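You operate a simulated robot arm through the tools that you are given. There is no shell and no other tool.

You run a simulated robot arm. Do the job below in one go: nothing can be reset, and whatever is moved stays where it is left.

## Task
Wipe the silver block clean, then brush blue primer on its top.
Fine: use the teal pad and the short brush and put both back. The other blocks stay as they are; do not turn the turntable. Set down upright: teal pad, short brush. A coat counts when it lies all over at full strength: go over it till it gets no stronger. What is to be rubbed or washed off counts as gone when no trace of it is left.

The check looks at the end state, three seconds after you hand in, the way a careful person would. Anything else that was tipped, shoved, dropped, spilled or broken makes it a failure.

## Robot
A 6-joint arm with a two-finger gripper, fixed in place. Base frame: the origin is on the floor under the middle of its stand, x ahead of it, y to its left, z up; the work surface is at about z = 0.76. Lengths are in m, angles in rad, forces in N, time in s.
It reaches about 1.637 m from its shoulder. Its first joint turns from -2.897 to 2.897 rad. Payload 3.43 kg.
The TCP is the grasp point between the finger pads, 0.02 m short of the fingertips. In the tool frame z runs along the fingers and y along their closing line. The gripper opens to 0.19 m; its body begins 0.248 m behind the TCP.
Orientation is told as [roll, pitch, yaw] about the base's x, y, z axes, in that order, counted from this pose: with the fingers straight down and closing along the base's y, the tool's x points along the base's -x, its y along +y and its z along -z.

## Interface
- The arm moves only by the tool servo_tool. Its argument "motion" is text: rows parted by semicolons, each of 7 numbers parted by spaces: the shift along the tool's x, y, z in units of 100 mm (1.0 is 100 mm), then the turn, a rotation vector about the tool's x, y, z in units of 180 degrees (1.0 is 180 degrees), then the closure, from 0 (fully open) to 1 (shut). In form: tx ty tz ax ay az jaw; .... A call has 1 to 20 rows; each row is the pose to reach, as a shift and turn from the pose commanded when the call began, along the tool's axes at that moment. A call with a number of a shift or a turn outside -1 to 1 is refused whole. Rows are played at 5 a second. More than 0.05 m and 0.15 rad between two rows, or a gripper value outside its range, and nothing of the call is played. Where a pose cannot be reached the arm comes as near as it can. A force on the tool above 40 N (or 10 N above the force at the start of the call, whichever is more), or a blocked arm, ends the call early, and 0.2 s more pass. The fingers move at their own pace (about 0.045 m/s each) and stop on an object; they squeeze with about 29 N. The grip force told is the motor's: it shows also when the fingers shut on nothing. Time passes only in rows, and 0.2 s behind the last, so rows that repeat a pose let the fingers close. It gives the time, the measured TCP pose, the force on the tool (base axes), the opening and the grip force at its end, in the units of the frame above (readings bear some noise), with the torque about the TCP (base axes, N m) and any sound that the robot's microphone picked up, and new pictures: "views" is both (left out), scene, wrist or none.
- Cameras (640 x 400 px; columns grow to the right, rows downward): "scene" is fixed at [0.4001, 0.5, 1.5763]; the picture's right is [-0.45, -0.90, 0.00], its down [-0.82, 0.41, -0.39] and it looks along [0.35, -0.17, -0.92] (base axes); focal length 354 px, centre (320, 200). "wrist" rides on the gripper at [0.07, -0.008, -0.288] in the tool frame; the picture's right is [0.12, 0.99, 0.00], its down [-0.96, 0.11, -0.25] and it looks along [-0.25, 0.03, 0.97] (tool axes); focal length 261 px, centre (320, 200).
- move_column(by): slides the trunk up (or, below 0, down) by that many m; the arm rides with it, the base frame stays. It gives what a move gives, with no picture.
- measure_at(camera, pixels): there is no depth. For up to 12 entries [column, row, z] of the newest picture of that camera ("zoom" is the newest enlarged one), the place [x, y] in the base frame at which the ray of that pixel passes the height z, good to about 0.002 m. The clock stands still meanwhile.
- enlarge(camera, box): a new picture of the part [left, top, right, bottom] of that camera's present view, enlarged. The clock stands still meanwhile.
- finish_job(): hands the job in; it is judged then, once.

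Unless the task says otherwise, let go and move clear before handing in.

The tools are called as name(argument=value, ...) on one line, values as JSON. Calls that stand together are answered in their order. servo_tool: Moves the arm, as the interface text tells. Its arguments: {"type":"object","properties":{"motion":{"type":"string"},"views":{"type":"string","enum":["both","scene","wrist","none"]}},"required":["motion"]} The other tools are called the same way: move_column (by) moves the trunk up or down; measure_at (camera, pixels) gives the place at which the rays of pixels pass given heights; enlarge (camera, box) takes an enlarged picture of a part of a camera's view; finish_job () hands the job in.

At the start:

```text
clock: 0.0
tool_pos: [0.6771, 0.241, 1.1068]
tcp_rot: [-0.001, -0.001, 0.0]
wrist_force: [-0.1, -0.3, -0.5]
wrist_torque: [-0.03, 0.0, 0.04]
grip_width: 0.1902
grip_force: 0.0
trunk travel left (down, up): [-0.1, 0.14]
```

scene: 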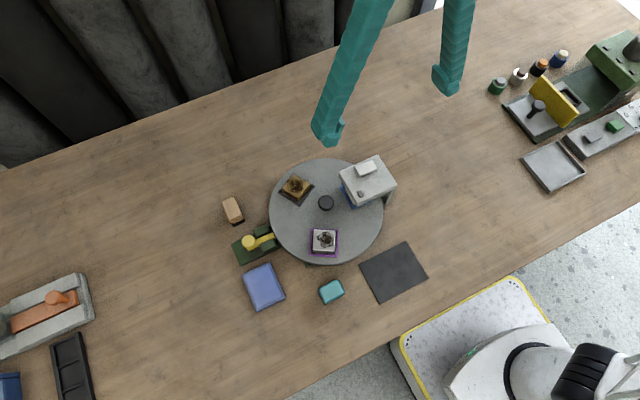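
wrist: 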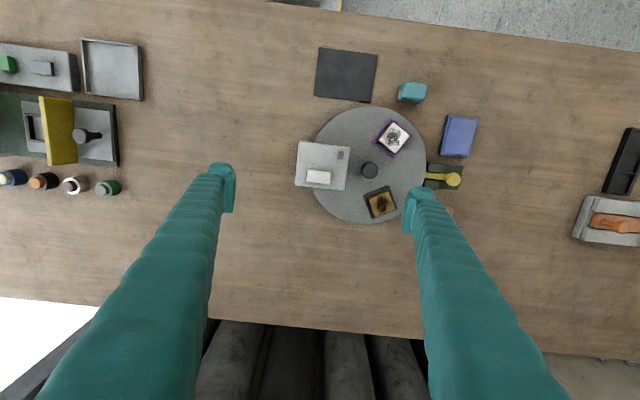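

The scene shows a turntable around (326,212) carrying several items, a teal pad at (331,291), and more tools around the table. I'll enlarge several parts to identify the blocks, pad and brushes.

enlarge(camera="scene", box=[220, 140, 440, 320])

enlarge(camera="scene", box=[470, 20, 640, 200])

enlarge(camera="scene", box=[0, 250, 160, 400])

enlarge(camera="wrist", box=[280, 30, 500, 230])

enlarge(camera="wrist", box=[0, 20, 160, 210])

```text
2.22 times, centred on (330, 230) of scene
```

zoom: 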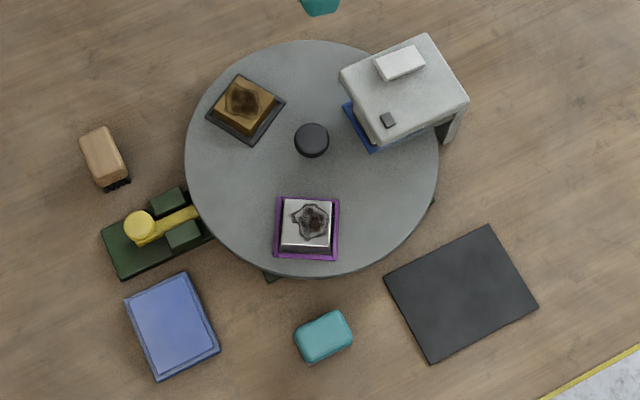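

```text
2.22 times, centred on (555, 110) of scene
```

zoom: 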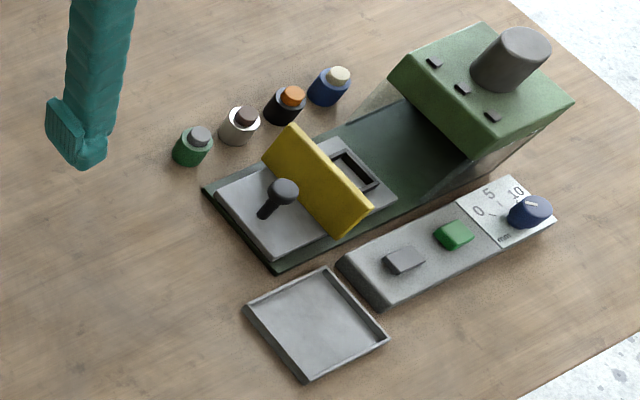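

```text
2.67 times, centred on (80, 325) of scene
```

zoom: 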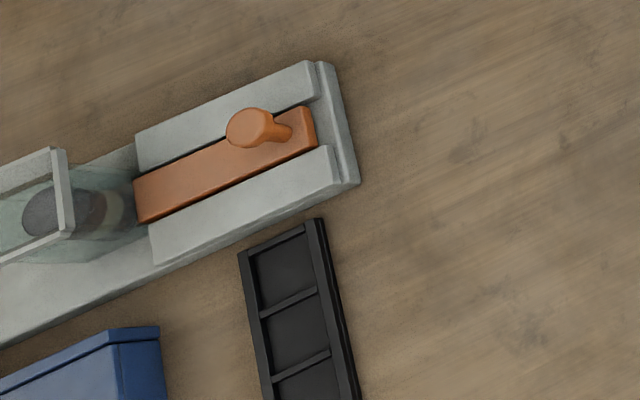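

```text
2.00 times, centred on (390, 130) of wrist
```

zoom: 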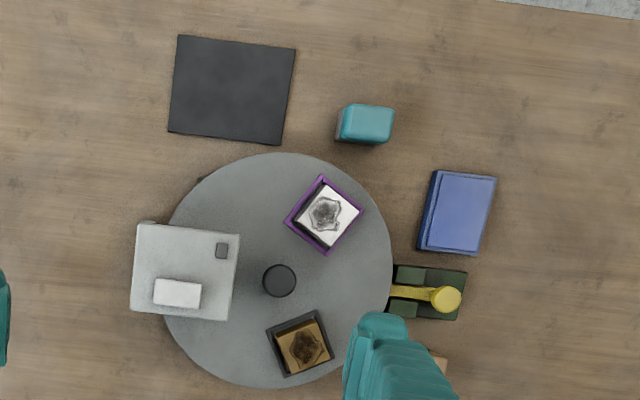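

```text
2.11 times, centred on (80, 115) of wrist
```

zoom: 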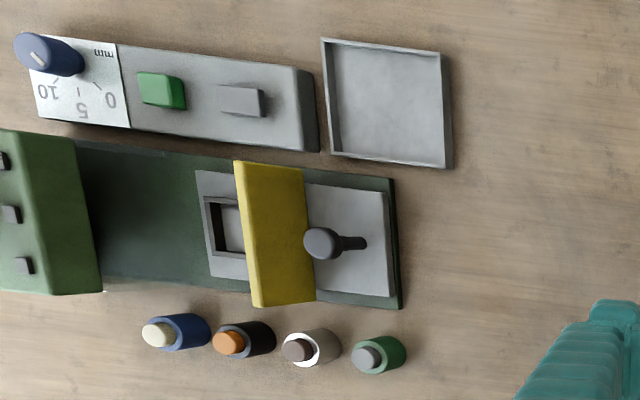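

The silver block with a dark stain sits in a purple tray at scene (324,240); the teal pad is at (331,291), a wooden brush with dark bristles at (233,210), and a blue pad at (264,287). I'll measure their positions.

measure_at(camera="scene", pixels=[[331, 291, 0.78], [233, 210, 0.78], [264, 287, 0.77], [324, 240, 0.83], [326, 203, 0.8], [394, 272, 0.76], [296, 187, 0.83], [255, 243, 0.78], [368, 180, 0.9]])

measure_at(camera="wrist", pixels=[[413, 92, 0.78], [459, 137, 0.77], [394, 138, 0.83], [370, 170, 0.8], [346, 75, 0.76], [445, 210, 0.78]])

```text
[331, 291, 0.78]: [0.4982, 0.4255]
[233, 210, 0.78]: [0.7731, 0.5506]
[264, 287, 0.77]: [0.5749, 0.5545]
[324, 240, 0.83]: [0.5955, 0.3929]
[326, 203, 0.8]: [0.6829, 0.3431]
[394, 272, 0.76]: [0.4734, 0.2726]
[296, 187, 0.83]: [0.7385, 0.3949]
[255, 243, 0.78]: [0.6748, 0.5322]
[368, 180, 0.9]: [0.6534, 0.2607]
```

```text
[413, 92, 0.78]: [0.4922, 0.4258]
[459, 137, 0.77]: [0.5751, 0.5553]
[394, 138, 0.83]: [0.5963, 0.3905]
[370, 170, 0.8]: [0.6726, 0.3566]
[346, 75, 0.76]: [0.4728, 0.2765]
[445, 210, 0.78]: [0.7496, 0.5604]
```

Positions from both cameras agree fairly well. I'll enlarge tighter on the brush, blue pad, teal pad, and silver block to understand their shapes.

enlarge(camera="scene", box=[205, 180, 285, 230])

enlarge(camera="scene", box=[230, 260, 310, 310])

enlarge(camera="scene", box=[292, 265, 372, 315])

enlarge(camera="scene", box=[284, 215, 364, 265])

enlarge(camera="scene", box=[330, 145, 410, 215])

enlarge(camera="scene", box=[480, 30, 590, 110])

```text
8.00 times, centred on (245, 205) of scene
```

zoom: 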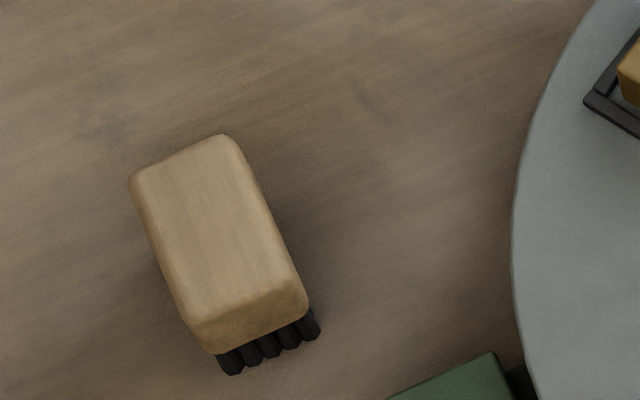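

```text
8.00 times, centred on (270, 285) of scene
```

zoom: 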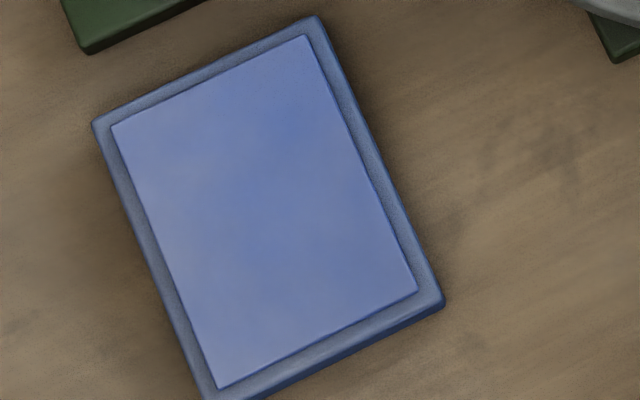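

```text
8.00 times, centred on (332, 290) of scene
```

zoom: 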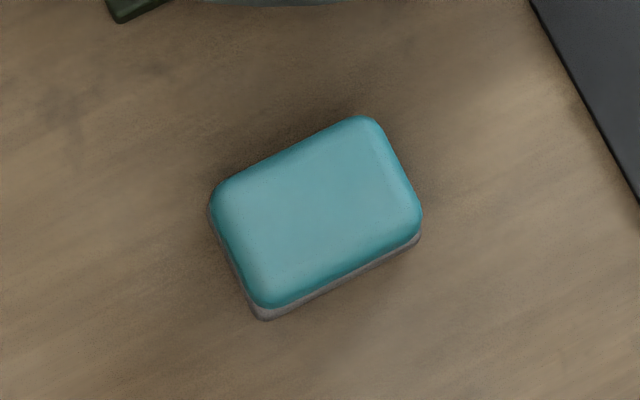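

```text
8.00 times, centred on (324, 240) of scene
```

zoom: 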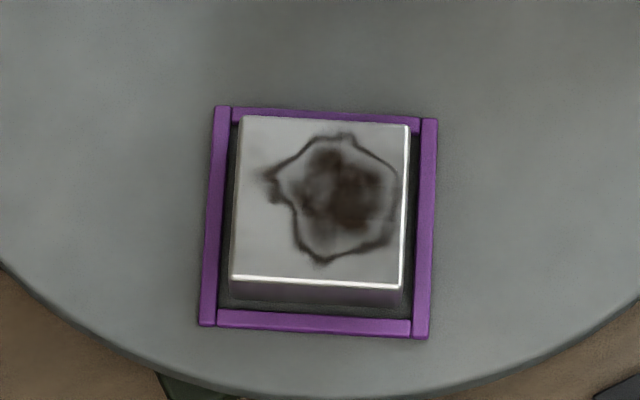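

```text
5.71 times, centred on (370, 180) of scene
```

zoom: 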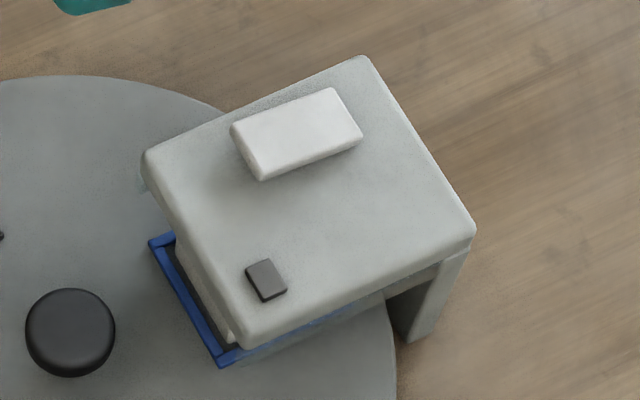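

```text
5.00 times, centred on (535, 70) of scene
```

zoom: 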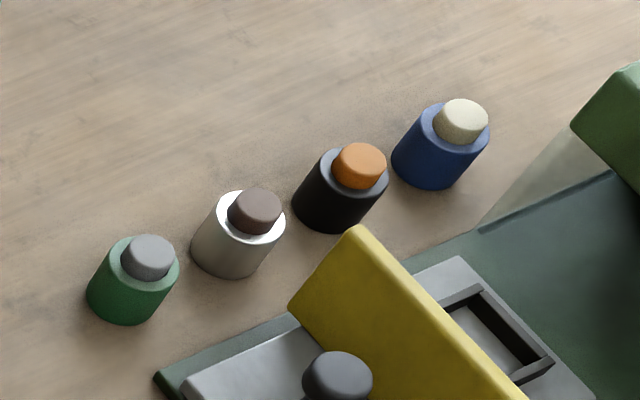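

I see the pad, the block brush (bristles underneath), the blue pad and the stained silver block clearly. I'll measure the corners for orientation and size.

measure_at(camera="scene", pixels=[[318.5, 289.4, 0.785], [337.6, 279.4, 0.785], [344.5, 293.1, 0.785], [324.7, 303.1, 0.785], [221.3, 202.8, 0.8], [233.5, 197.5, 0.8], [243.5, 217.5, 0.8], [230.5, 223.3, 0.8]])

measure_at(camera="scene", pixels=[[314, 229.6, 0.83], [335.25, 230.9, 0.83], [334.25, 250.9, 0.83], [313.1, 249.75, 0.83], [241.8, 275.4, 0.775], [269.3, 262.2, 0.775], [285.3, 297.5, 0.775], [255.5, 310.0, 0.775]])

enlarge(camera="wrist", box=[355, 110, 435, 160])

enlarge(camera="wrist", box=[410, 150, 490, 200])

enlarge(camera="scene", box=[225, 215, 305, 265])

```text
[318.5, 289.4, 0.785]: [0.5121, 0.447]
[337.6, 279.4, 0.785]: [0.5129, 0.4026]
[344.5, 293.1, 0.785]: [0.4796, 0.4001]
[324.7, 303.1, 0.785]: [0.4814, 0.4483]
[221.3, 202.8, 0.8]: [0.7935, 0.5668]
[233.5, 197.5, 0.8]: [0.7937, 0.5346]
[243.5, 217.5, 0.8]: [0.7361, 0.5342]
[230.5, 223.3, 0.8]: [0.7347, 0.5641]
```

```text
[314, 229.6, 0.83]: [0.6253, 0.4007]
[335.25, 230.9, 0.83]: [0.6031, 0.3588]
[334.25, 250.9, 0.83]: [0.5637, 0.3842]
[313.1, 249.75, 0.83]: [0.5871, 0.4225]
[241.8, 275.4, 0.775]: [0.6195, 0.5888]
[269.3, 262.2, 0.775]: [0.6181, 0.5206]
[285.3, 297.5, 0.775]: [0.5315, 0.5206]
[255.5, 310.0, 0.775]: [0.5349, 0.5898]
```

```text
8.00 times, centred on (395, 135) of wrist
```

zoom: 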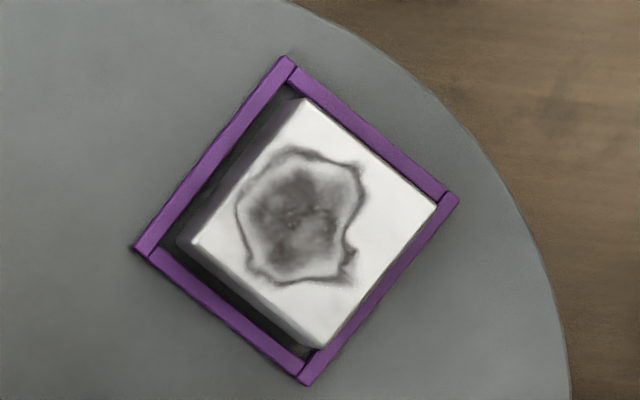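

```text
8.00 times, centred on (450, 175) of wrist
```

zoom: 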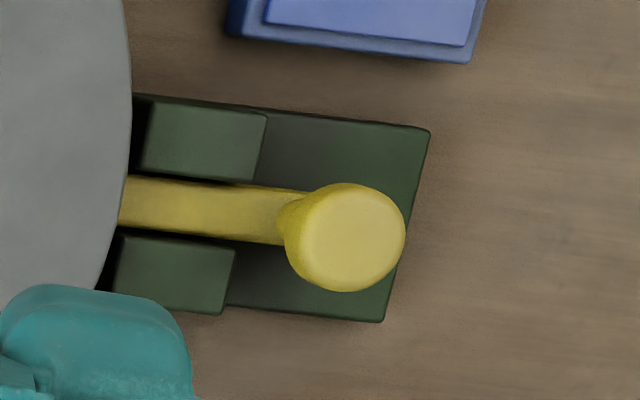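

```text
8.00 times, centred on (265, 240) of scene
```

zoom: 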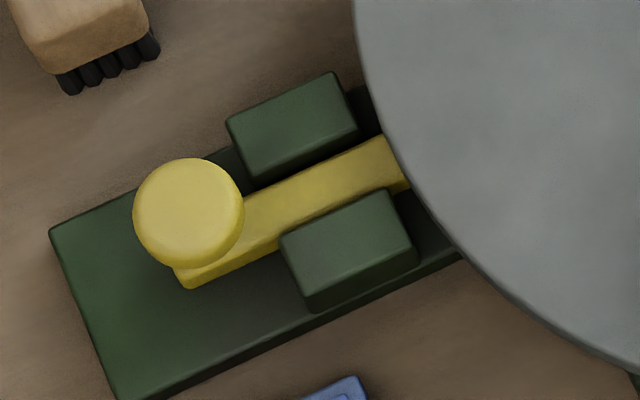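

The bolt lock at (255,243) sits under the turntable rim, so the disc looks locked, and the pad is axis-aligned (about 33 mm in x, 48 mm in y). I'll move the arm high above the teal pad for a closer wrist view.

servo_tool(motion="0.3 0.31 0.1 0 0 0 0; 0.6 0.62 0.2 0 0 0 0; 0.9 0.92 0.3 0 0 0 0; 0.9 0.92 0.3 0 0 0 0", views="none")

```text
clock: 1.0
tool_pos: [0.587, 0.3348, 1.0762]
tcp_rot: [-0.001, 0.001, -0.002]
wrist_force: [-0.7, -0.2, 0.0]
wrist_torque: [-0.01, 0.01, 0.01]
grip_width: 0.1902
grip_force: 0.1
trunk travel left (down, up): [-0.1, 0.14]
```

The arm moved as commanded to (0.587, 0.335, 1.076). I'll continue to above the teal pad at about (0.497, 0.425).

servo_tool(motion="0.3 0.3 0.2 0 0 0 0; 0.6 0.6 0.4 0 0 0 0; 0.9 0.9 0.7 0 0 0 0; 0.9 0.9 0.7 0 0 0 0", views="both")

```text
refused: row 3 steps farther than a row can; nothing moved
```

Row 3 stepped too far, so nothing moved. I'll use smaller steps.

servo_tool(motion="0.25 0.25 0.2 0 0 0 0; 0.5 0.5 0.4 0 0 0 0; 0.75 0.75 0.6 0 0 0 0; 0.9 0.9 0.7 0 0 0 0; 0.9 0.9 0.7 0 0 0 0", views="both")

```text
clock: 2.2
tool_pos: [0.4959, 0.4236, 1.0075]
tcp_rot: [-0.001, 0.0, -0.002]
wrist_force: [-0.4, -0.4, -0.3]
wrist_torque: [0.04, 0.04, 0.01]
grip_width: 0.1901
grip_force: 0.1
trunk travel left (down, up): [-0.1, 0.14]
```

scene: 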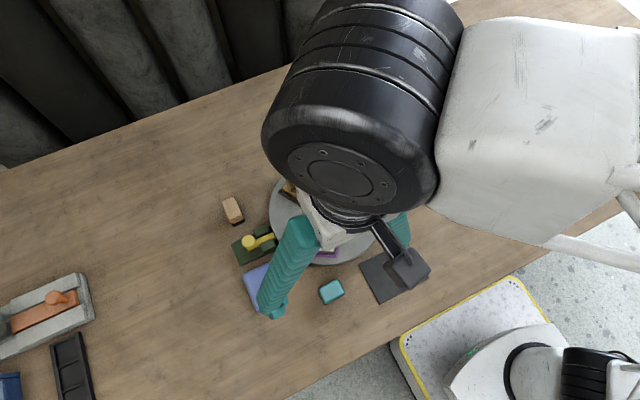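
wrist: 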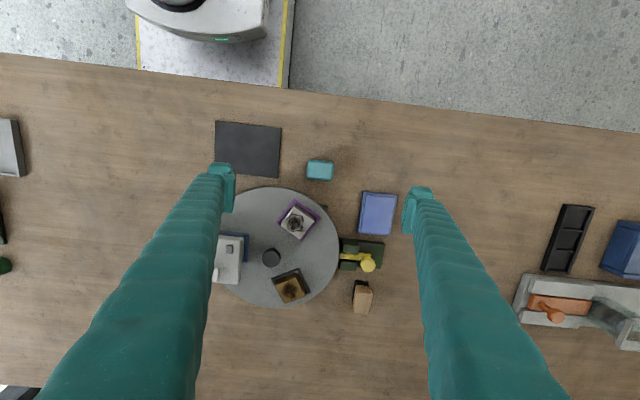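

I'm above the pad, which shows at wrist (320,170). I'll enlarge the wrist view on the pad and on the block to triangulate heights.

enlarge(camera="wrist", box=[280, 145, 360, 195])

enlarge(camera="wrist", box=[258, 195, 338, 245])

enlarge(camera="wrist", box=[330, 260, 410, 320])

enlarge(camera="wrist", box=[200, 180, 320, 310])

enlarge(camera="wrist", box=[340, 180, 420, 240])

```text
8.00 times, centred on (320, 170) of wrist
```

zoom: 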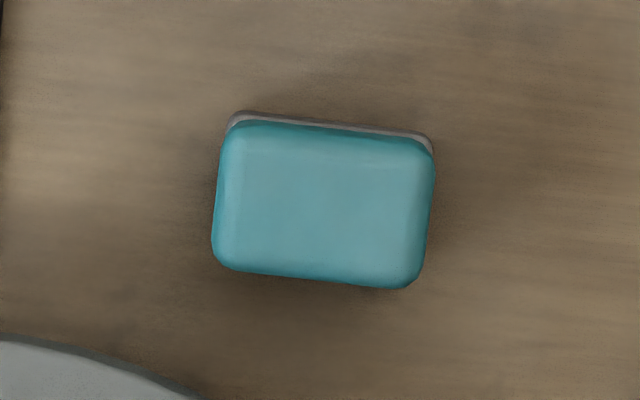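

```text
8.00 times, centred on (298, 220) of wrist
```

zoom: 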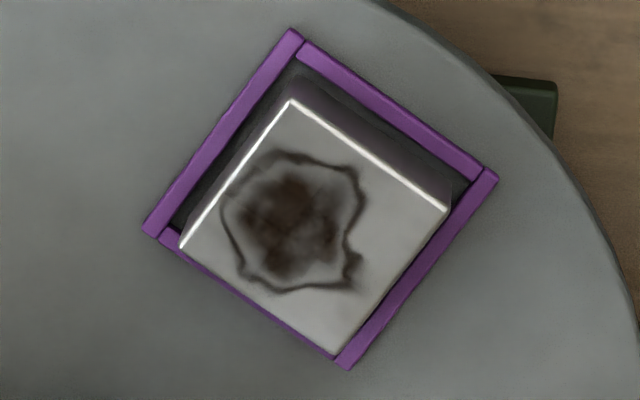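

```text
6.67 times, centred on (370, 290) of wrist
```

zoom: 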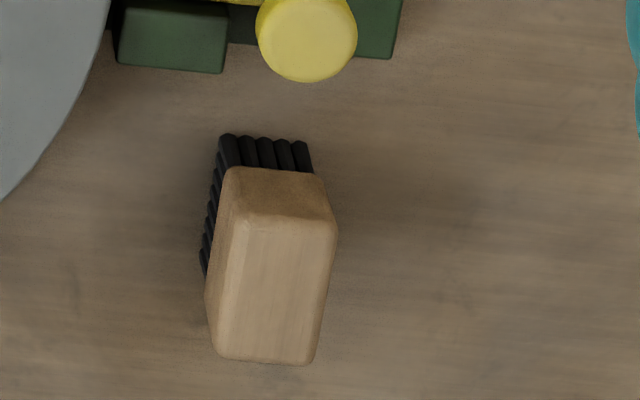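

```text
3.08 times, centred on (260, 245) of wrist
```

zoom: 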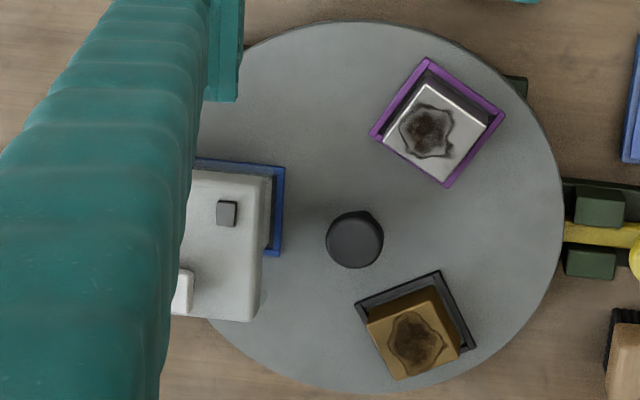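

```text
6.67 times, centred on (380, 210) of wrist
```

zoom: 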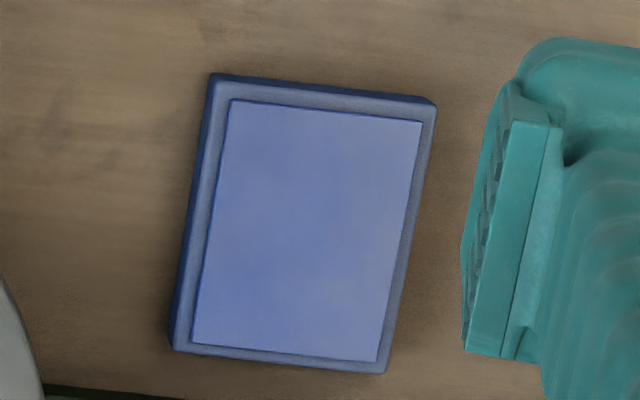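

The views show block, tray, brush and blue pad clearly. I'll measure corresponding corners at two heights to triangulate the top heights.

measure_at(camera="wrist", pixels=[[294.6, 207.6, 0.83], [314.1, 221.25, 0.83], [300.25, 239.4, 0.83], [280.5, 226, 0.83], [310, 159.2, 0.765], [333.75, 162.0, 0.765], [307, 178, 0.785], [332, 180.5, 0.785], [371.5, 293.5, 0.8], [380.5, 294, 0.8]])

measure_at(camera="wrist", pixels=[[365.5, 285.5, 0.8], [380, 295, 0.8], [364, 314, 0.8], [377, 315, 0.8], [362, 192, 0.775], [395.5, 196, 0.775], [387, 236, 0.775], [356, 232, 0.775], [302, 190, 0.8], [270, 258, 0.83]])

```text
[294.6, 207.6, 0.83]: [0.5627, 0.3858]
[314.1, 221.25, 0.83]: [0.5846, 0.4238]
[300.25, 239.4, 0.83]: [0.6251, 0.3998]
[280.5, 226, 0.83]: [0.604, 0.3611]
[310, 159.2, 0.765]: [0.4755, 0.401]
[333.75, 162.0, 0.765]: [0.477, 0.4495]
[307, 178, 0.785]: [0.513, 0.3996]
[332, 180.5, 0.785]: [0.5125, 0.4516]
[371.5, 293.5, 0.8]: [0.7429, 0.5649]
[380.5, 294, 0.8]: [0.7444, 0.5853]
```

```text
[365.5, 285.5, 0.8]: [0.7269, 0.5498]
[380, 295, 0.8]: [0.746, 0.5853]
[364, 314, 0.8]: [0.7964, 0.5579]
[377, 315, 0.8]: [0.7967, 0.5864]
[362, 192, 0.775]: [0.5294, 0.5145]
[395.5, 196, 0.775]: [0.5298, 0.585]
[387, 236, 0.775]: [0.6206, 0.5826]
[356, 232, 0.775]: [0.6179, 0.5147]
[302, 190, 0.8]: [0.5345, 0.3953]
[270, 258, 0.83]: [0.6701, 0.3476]
```

Corner positions from both cameras agree at z≈0.83 for the block top, centre (0.594, 0.392), about 45 mm square turned ~-30°; the pad is about 37×49 mm, centred (0.495, 0.425), top near 0.79. I'll lower towards the pad with the fingers half closed.

servo_tool(motion="0 0.01 0.35 0 0 0 0.5; 0 0.01 0.7 0 0 0 0.5; 0 0.01 1.0 0 0 0 0.5; 0 0.01 1.0 0 0 0 0.5", views="none")

servo_tool(motion="0 0 0.2 0 0 0 0.5; 0 0 0.4 0 0 0 0.5; 0 0 0.6 0 0 0 0.5; 0 0 0.6 0 0 0 0.5", views="both")

```text
clock: 3.2
tool_pos: [0.496, 0.4258, 0.906]
tcp_rot: [0.001, 0.0, 0.001]
wrist_force: [-0.5, -0.5, 0.7]
wrist_torque: [0.02, -0.04, 0.02]
grip_width: 0.1014
grip_force: 0.1
trunk travel left (down, up): [-0.1, 0.14]
```

```text
clock: 4.2
tool_pos: [0.4965, 0.4243, 0.8473]
tcp_rot: [0.0, 0.001, 0.001]
wrist_force: [-0.2, -0.9, 0.1]
wrist_torque: [0.04, -0.01, -0.02]
grip_width: 0.0952
grip_force: 0.1
trunk travel left (down, up): [-0.1, 0.14]
```

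scene: 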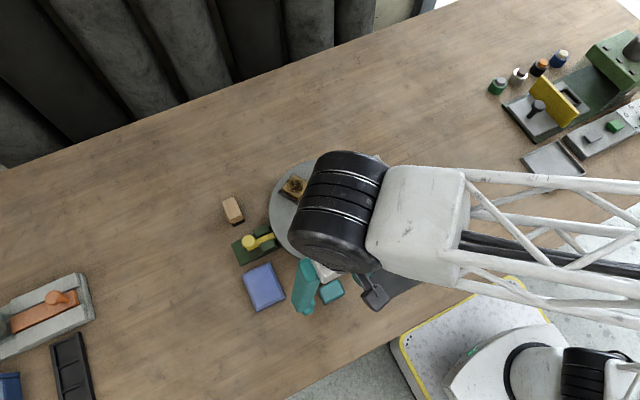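
wrist: 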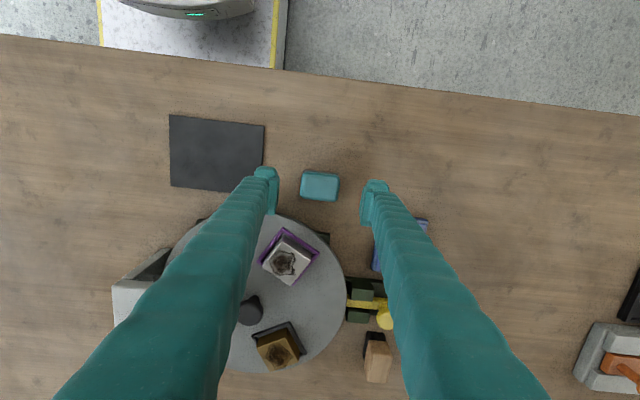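

The pad sits between the fingers at wrist (320,186). Let me enlarge it to check edges, and also the brush and block from this lower view.

enlarge(camera="wrist", box=[256, 150, 384, 230])

enlarge(camera="wrist", box=[240, 220, 400, 320])

enlarge(camera="wrist", box=[340, 300, 420, 390])

```text
5.00 times, centred on (320, 190) of wrist
```

zoom: 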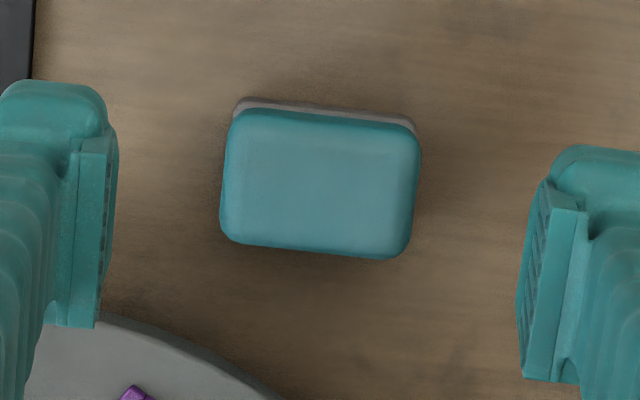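

```text
4.00 times, centred on (320, 270) of wrist
```

zoom: 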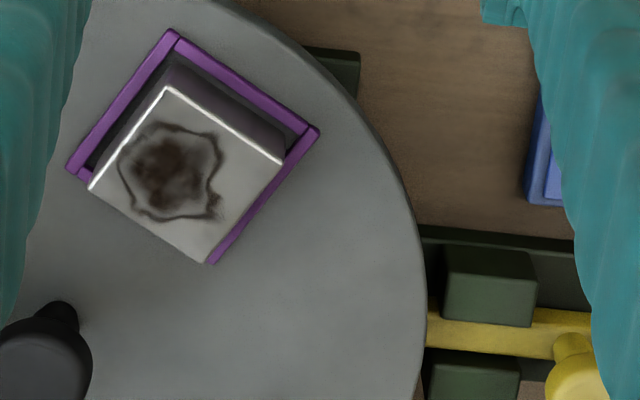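

```text
4.44 times, centred on (380, 345) of wrist
```

zoom: 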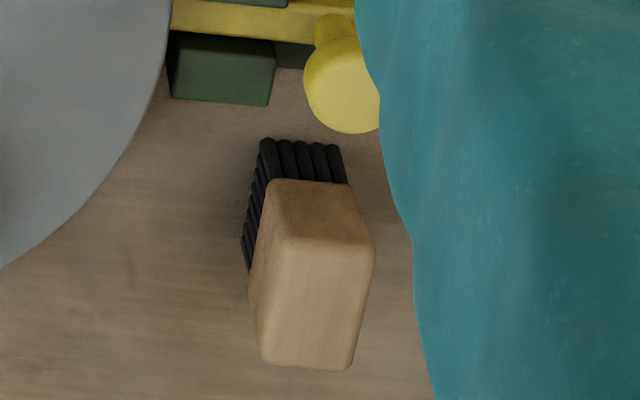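

The pad and the fingers are aligned. I'll measure pad edges and brush top at several heights to fix their heights.

measure_at(camera="wrist", pixels=[[379.5, 369.3, 0.8], [379.5, 369.3, 0.82], [379.5, 369.3, 0.84], [303.2, 170.2, 0.762], [338.8, 174.2, 0.762], [301, 197.5, 0.79], [336, 201, 0.79], [320, 188, 0.79], [320, 188, 0.78]])

measure_at(camera="scene", pixels=[[232, 209.1, 0.8], [232, 209.1, 0.82], [232, 209.1, 0.84]])

```text
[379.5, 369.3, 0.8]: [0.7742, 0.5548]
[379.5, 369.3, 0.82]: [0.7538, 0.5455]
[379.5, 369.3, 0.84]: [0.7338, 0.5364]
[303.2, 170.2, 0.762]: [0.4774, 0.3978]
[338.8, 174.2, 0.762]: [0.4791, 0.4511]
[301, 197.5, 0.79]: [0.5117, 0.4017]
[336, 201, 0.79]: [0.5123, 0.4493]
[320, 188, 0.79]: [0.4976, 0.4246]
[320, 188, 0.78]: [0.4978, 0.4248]
```

```text
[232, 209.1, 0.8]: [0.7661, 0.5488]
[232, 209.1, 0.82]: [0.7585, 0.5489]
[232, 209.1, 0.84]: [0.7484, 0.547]
```

The brush top is at z≈0.813 centred (0.761, 0.549), and the pad top at about 0.79. I'll lower to TCP z≈0.790 and close on the pad.

servo_tool(motion="0.01 0.005 0.2 0 0 0 0.5; 0.01 0.005 0.4 0 0 0 0.5; 0.01 0.005 0.57 0 0 0 0.5; 0.01 0.005 0.57 0 0 0 0.5; 0.01 0.005 0.57 0 0 0 1; 0.01 0.005 0.57 0 0 0 1; 0.01 0.005 0.57 0 0 0 1; 0.01 0.005 0.57 0 0 0 1; 0.01 0.005 0.57 0 0 0 1; 0.01 0.005 0.57 0 0 0 1", views="both")

```text
clock: 6.4
tool_pos: [0.4943, 0.4245, 0.7908]
tcp_rot: [-0.001, 0.0, -0.002]
wrist_force: [-0.2, -0.1, -0.5]
wrist_torque: [0.0, -0.02, 0.02]
grip_width: 0.0506
grip_force: 28.8
trunk travel left (down, up): [-0.1, 0.14]
```

scene: 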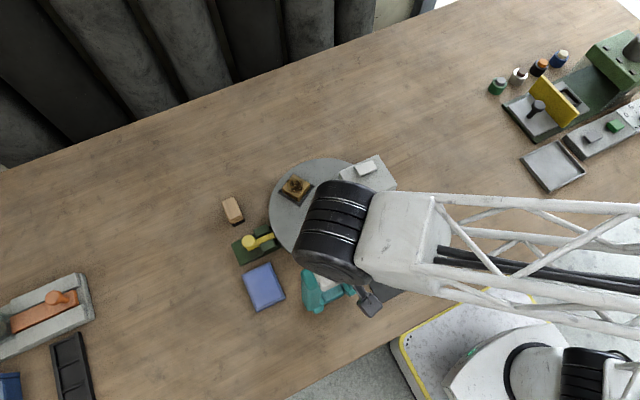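
wrist: 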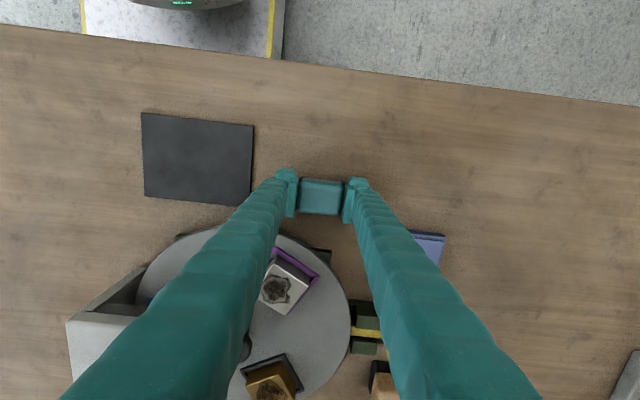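

The pad is held at 0.0506 m opening with 28.8 N (pick pose 0.494, 0.4245, 0.791). I'll lift it straight up, then look.

servo_tool(motion="0 0 -0.2 0 0 0 1; 0 0 -0.5 0 0 0 1; 0 0 -0.8 0 0 0 1; 0 0 -1.0 0 0 0 1; 0 0 -1.0 0 0 0 1", views="none")

servo_tool(motion="-0.2 -0.07 -0.1 0 0 0.04 1; -0.4 -0.13 -0.2 0 0 0.08 1; -0.6 -0.2 -0.2 0 0 0.12 1; -0.8 -0.26 -0.2 0 0 0.1667 1; -1.0 -0.325 -0.2 0 0 0.1667 1; -1.0 -0.325 -0.2 0 0 0.1667 1", views="both")

```text
clock: 7.6
tool_pos: [0.4955, 0.4245, 0.8899]
tcp_rot: [0.0, -0.001, -0.001]
wrist_force: [0.8, 0.3, -0.2]
wrist_torque: [-0.02, -0.03, -0.02]
grip_width: 0.0508
grip_force: 28.9
trunk travel left (down, up): [-0.1, 0.14]
```

```text
clock: 9.0
tool_pos: [0.5955, 0.3938, 0.9084]
tcp_rot: [-0.002, 0.0, -0.527]
wrist_force: [0.1, 0.1, -0.8]
wrist_torque: [0.01, 0.02, -0.02]
grip_width: 0.0506
grip_force: 29.1
trunk travel left (down, up): [-0.1, 0.14]
```

scene: 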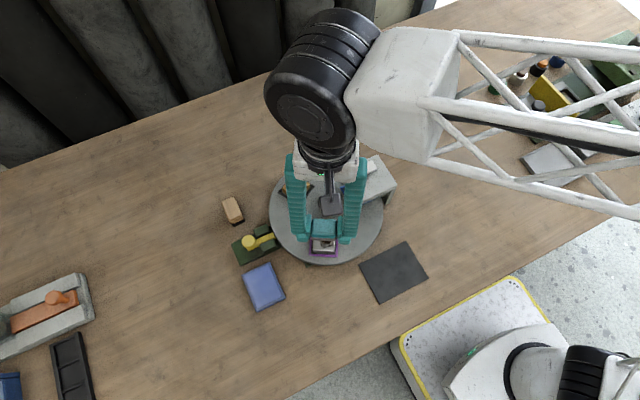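
wrist: 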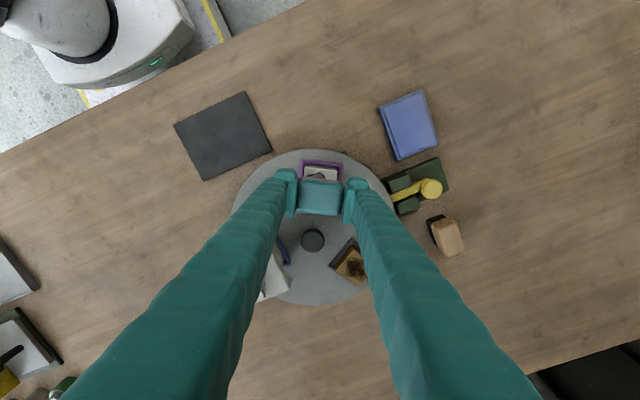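

The pad is above the silver block, aligned with it (yaw -30°). I'll lower it to just above expected contact (TCP ≈0.861).

servo_tool(motion="0 0 0.15 0 0 0 1; 0 0 0.3 0 0 0 1; 0 0 0.4 0 0 0 1; 0 0 0.4 0 0 0 1", views="both")

```text
clock: 10.0
tool_pos: [0.5954, 0.3943, 0.8696]
tcp_rot: [0.001, -0.001, -0.523]
wrist_force: [-0.3, 0.2, -0.3]
wrist_torque: [-0.03, 0.01, -0.02]
grip_width: 0.0507
grip_force: 28.7
trunk travel left (down, up): [-0.1, 0.14]
```

scene: 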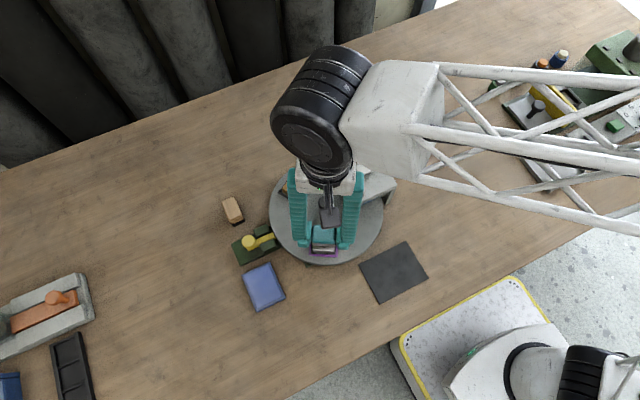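
wrist: 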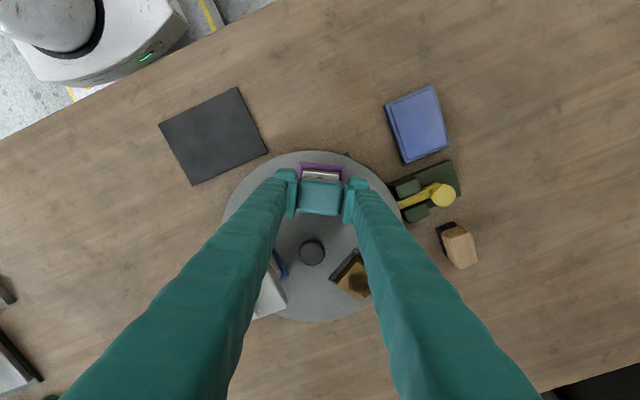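

No contact yet at 0.8696. I'll ease down in 1 mm steps watching force.

servo_tool(motion="0 0 0.01 0 0 0 1; 0 0 0.02 0 0 0 1; 0 0 0.03 0 0 0 1; 0 0 0.04 0 0 0 1; 0 0 0.05 0 0 0 1; 0 0 0.06 0 0 0 1; 0 0 0.07 0 0 0 1; 0 0 0.07 0 0 0 1", views="none")

```text
clock: 11.8
tool_pos: [0.5938, 0.3925, 0.862]
tcp_rot: [-0.001, 0.001, -0.526]
wrist_force: [0.3, -0.2, -0.5]
wrist_torque: [0.05, 0.0, 0.04]
grip_width: 0.0505
grip_force: 29.0
trunk travel left (down, up): [-0.1, 0.14]
```

servo_tool(motion="0 0 0.01 0 0 0 1; 0 0 0.02 0 0 0 1; 0 0 0.03 0 0 0 1; 0 0 0.03 0 0 0 1", views="none")

enlarge(camera="scene", box=[284, 205, 364, 265])

```text
clock: 12.8
tool_pos: [0.5939, 0.3936, 0.8587]
tcp_rot: [-0.001, 0.0, -0.526]
wrist_force: [0.6, -0.5, -0.3]
wrist_torque: [0.03, -0.02, -0.01]
grip_width: 0.0505
grip_force: 29.5
trunk travel left (down, up): [-0.1, 0.14]
```

```text
6.67 times, centred on (324, 235) of scene
```

zoom: 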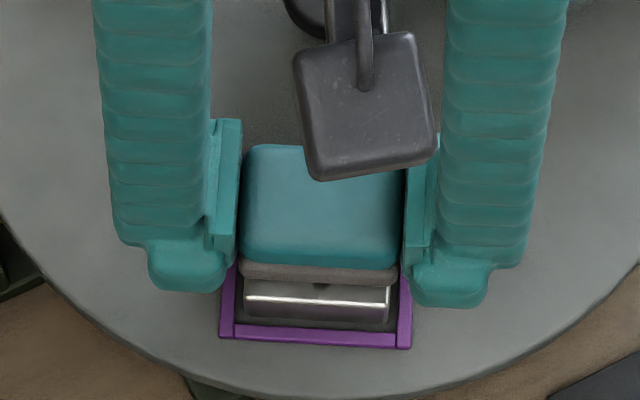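

Still no contact at 0.8587; the pad is well aligned over the block at zoom (320,220). I'll keep lowering gently.

servo_tool(motion="0 0 0.01 0 0 0 1; 0 0 0.02 0 0 0 1; 0 0 0.02 0 0 0 1", views="none")

servo_tool(motion="0 0 0.01 0 0 0 1; 0 0 0.02 0 0 0 1; 0 0 0.02 0 0 0 1", views="none")

```text
clock: 13.6
tool_pos: [0.5942, 0.3934, 0.8573]
tcp_rot: [0.0, 0.0, -0.525]
wrist_force: [-0.9, 0.4, 0.6]
wrist_torque: [0.0, 0.0, 0.01]
grip_width: 0.0506
grip_force: 29.0
trunk travel left (down, up): [-0.1, 0.14]
```

```text
clock: 14.4
tool_pos: [0.5948, 0.3934, 0.8553]
tcp_rot: [-0.001, 0.0, -0.526]
wrist_force: [0.7, 0.6, -0.7]
wrist_torque: [0.02, 0.03, -0.02]
grip_width: 0.0506
grip_force: 28.5
trunk travel left (down, up): [-0.1, 0.14]
```

No contact at 0.855 yet; readings are just noise. I'll continue a millimetre at a time.

servo_tool(motion="0 0 0.01 0 0 0 1; 0 0 0.01 0 0 0 1", views="none")

servo_tool(motion="0 0 0.01 0 0 0 1; 0 0 0.01 0 0 0 1", views="none")

servo_tool(motion="0 0 0.01 0 0 0 1; 0 0 0.01 0 0 0 1", views="both")

enlarge(camera="scene", box=[284, 205, 364, 265])

enlarge(camera="wrist", box=[270, 150, 370, 220])

```text
clock: 15.0
tool_pos: [0.5949, 0.3939, 0.8539]
tcp_rot: [0.0, 0.0, -0.525]
wrist_force: [0.6, 0.9, -0.2]
wrist_torque: [-0.01, 0.0, 0.03]
grip_width: 0.0509
grip_force: 28.7
trunk travel left (down, up): [-0.1, 0.14]
```

```text
clock: 15.6
tool_pos: [0.5954, 0.3937, 0.8544]
tcp_rot: [-0.001, 0.0, -0.525]
wrist_force: [0.5, 0.1, 3.6]
wrist_torque: [-0.04, 0.02, -0.02]
grip_width: 0.0503
grip_force: 28.8
trunk travel left (down, up): [-0.1, 0.14]
```

```text
clock: 16.2
tool_pos: [0.595, 0.3927, 0.853]
tcp_rot: [0.002, 0.001, -0.525]
wrist_force: [1.0, 0.3, 19.1]
wrist_torque: [-0.05, 0.09, 0.02]
grip_width: 0.0507
grip_force: 28.9
trunk travel left (down, up): [-0.1, 0.14]
```

scene: 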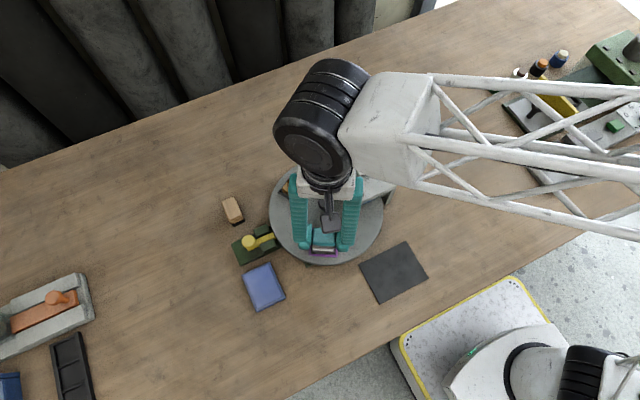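
wrist: 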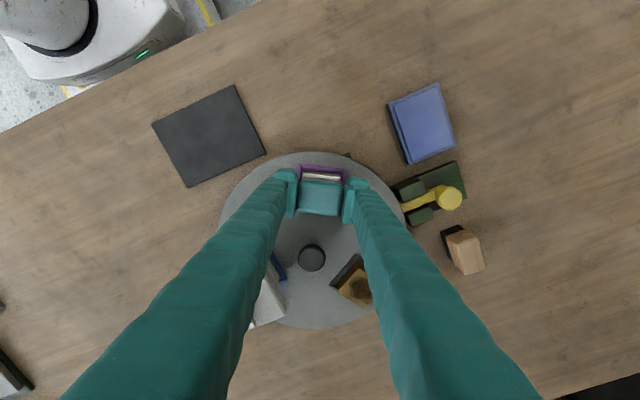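

```text
6.67 times, centred on (324, 235) of scene
```

zoom: 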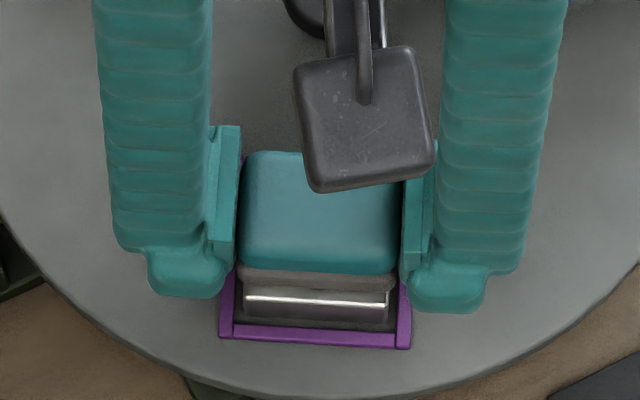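

```text
5.71 times, centred on (320, 185) of wrist
```

zoom: 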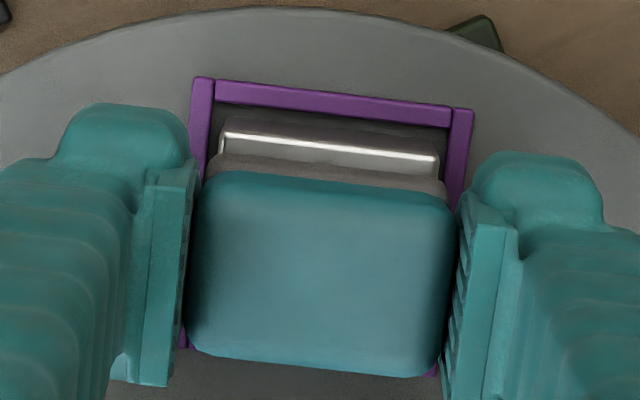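

Contact was made at TCP ≈0.854 (force 3.6 then 19 N), and the zoom shows the pad seated flat on the block. I'll ease off half a millimetre and rub radially (along tool x), which puts no torque on the turntable.

servo_tool(motion="0 0 -0.005 0 0 0 1; 0.05 0 -0.005 0 0 0 1; 0.1 0 -0.005 0 0 0 1; 0.12 0 -0.005 0 0 0 1; 0.07 0 -0.005 0 0 0 1; 0.01 0 -0.005 0 0 0 1; -0.05 0 -0.005 0 0 0 1; -0.1 0 -0.005 0 0 0 1; -0.12 0 -0.005 0 0 0 1; -0.07 0 -0.005 0 0 0 1; -0.01 0 -0.005 0 0 0 1; 0.05 0 -0.005 0 0 0 1", views="both")

enlarge(camera="scene", box=[284, 205, 364, 265])

```text
clock: 18.8
tool_pos: [0.5916, 0.3961, 0.854]
tcp_rot: [0.001, -0.001, -0.524]
wrist_force: [5.9, -2.3, 15.2]
wrist_torque: [-0.06, -0.17, 0.0]
grip_width: 0.0505
grip_force: 29.3
trunk travel left (down, up): [-0.1, 0.14]
```

scene: 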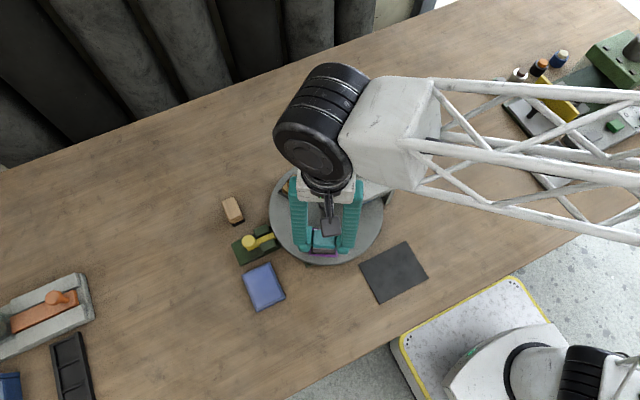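
wrist: 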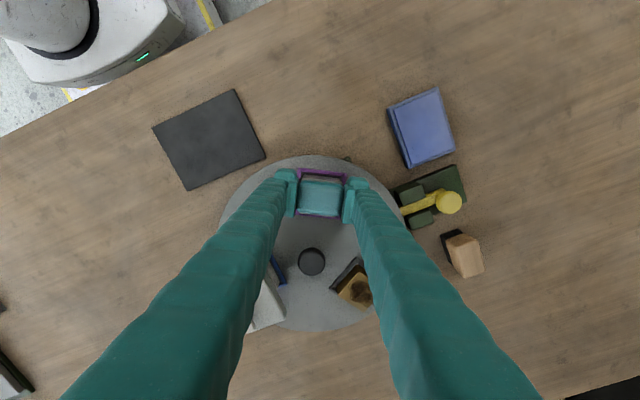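

```text
6.67 times, centred on (324, 235) of scene
```

zoom: 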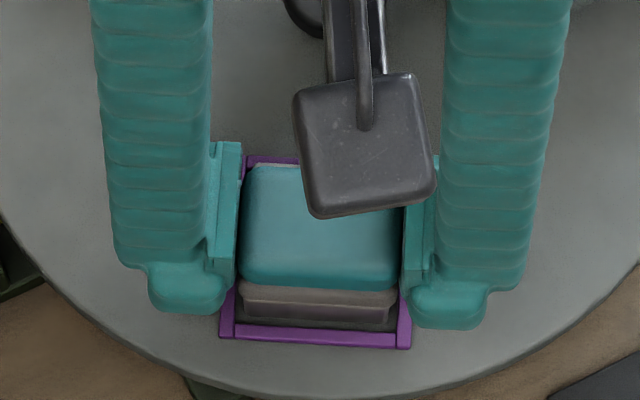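

Rubbing works: about 15 N normal, 6 N friction, tray and turntable unmoved. I'll continue with more strokes and slight sideways offsets to cover the whole top.

servo_tool(motion="0.07 0.01 0 0 0 0 1; 0.01 0.02 0 0 0 0 1; -0.05 0.03 0 0 0 0 1; -0.11 0.03 0 0 0 0 1; -0.17 0.03 0 0 0 0 1; -0.11 0.02 0 0 0 0 1; -0.05 0 0 0 0 0 1; 0.01 -0.02 0 0 0 0 1; 0.07 -0.03 0 0 0 0 1; 0.01 -0.03 0 0 0 0 1; -0.05 -0.03 0 0 0 0 1; -0.11 -0.03 0 0 0 0 1; -0.17 -0.03 0 0 0 0 1; -0.11 -0.02 0 0 0 0 1; -0.05 0 0 0 0 0 1; 0.01 0 0 0 0 0 1; 0.07 0 0 0 0 0 1; 0.01 0 0 0 0 0 1; -0.05 0 0 0 0 0 1; -0.05 0 -0.1 0 0 0 1", views="none")

servo_tool(motion="-0.2 0 -0.3 0 0 0 1; -0.5 0 -0.4 0 0 0 1; -0.8 0 -0.4 0 0 0 1; -0.8 0 -0.4 0 0 0 1", views="both")

enlarge(camera="scene", box=[284, 205, 364, 265])

enlarge(camera="wrist", box=[270, 130, 370, 210])

```text
clock: 23.0
tool_pos: [0.5965, 0.3924, 0.8631]
tcp_rot: [-0.001, -0.001, -0.525]
wrist_force: [0.1, -0.5, -1.1]
wrist_torque: [-0.03, 0.04, 0.02]
grip_width: 0.0509
grip_force: 29.0
trunk travel left (down, up): [-0.1, 0.14]
```

```text
clock: 24.0
tool_pos: [0.6632, 0.3537, 0.9014]
tcp_rot: [0.002, -0.001, -0.525]
wrist_force: [0.0, 0.6, 0.7]
wrist_torque: [-0.01, 0.0, 0.0]
grip_width: 0.0504
grip_force: 29.0
trunk travel left (down, up): [-0.1, 0.14]
```

scene: 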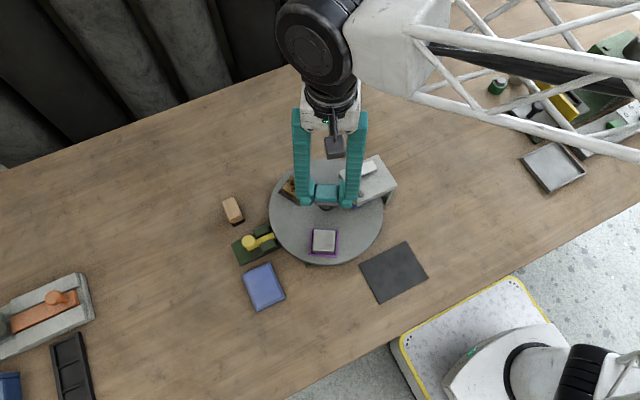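
wrist: 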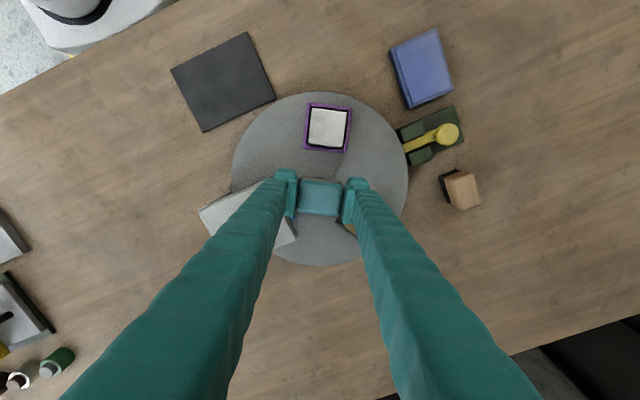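

```text
6.67 times, centred on (324, 235) of scene
```

zoom: 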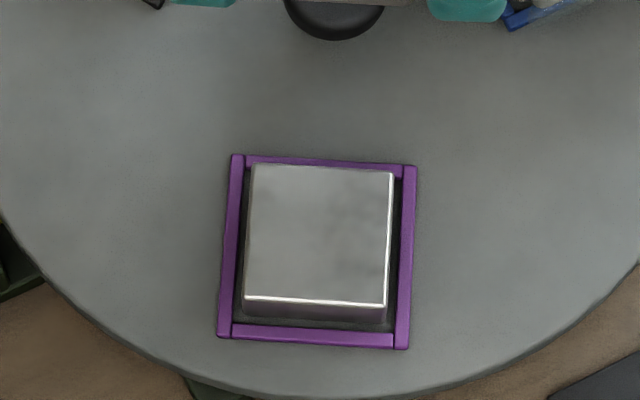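

```text
5.00 times, centred on (320, 170) of wrist
```

zoom: 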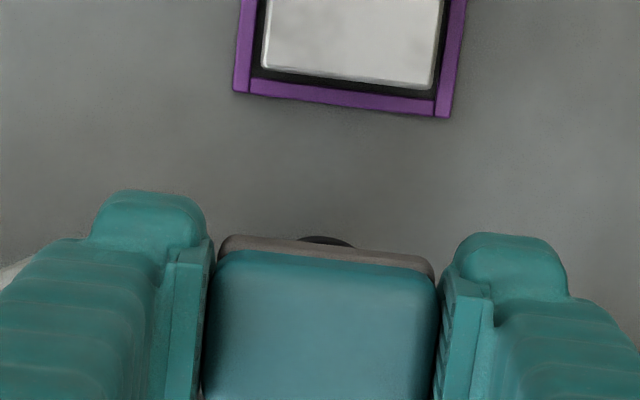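

The stain is nearly gone; a faint shade remains around zoom (345,235). I'll enlarge more to confirm, then rub again.

enlarge(camera="scene", box=[308, 225, 340, 255])

enlarge(camera="wrist", box=[300, 100, 356, 156])

```text
13.33 times, centred on (324, 240) of scene
```

zoom: 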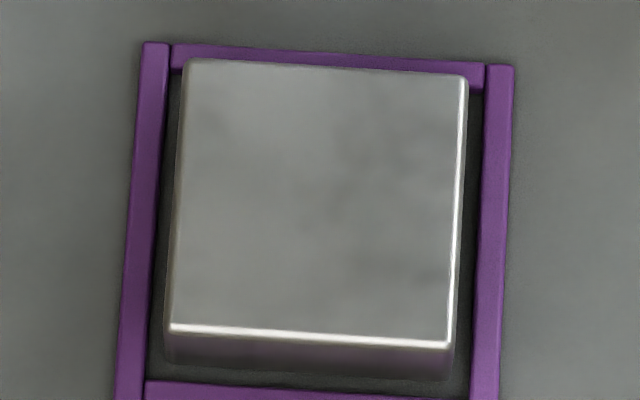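

```text
7.14 times, centred on (328, 128) of wrist
```

zoom: 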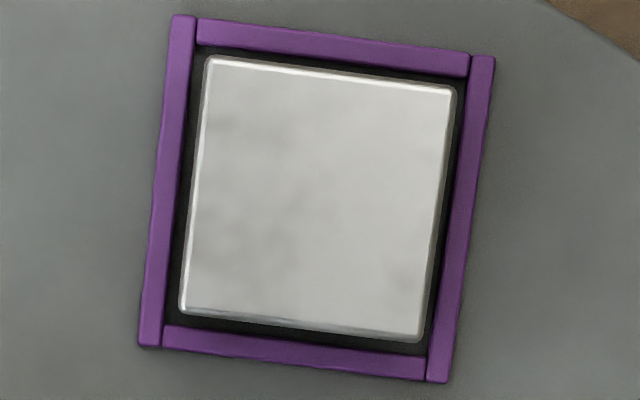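

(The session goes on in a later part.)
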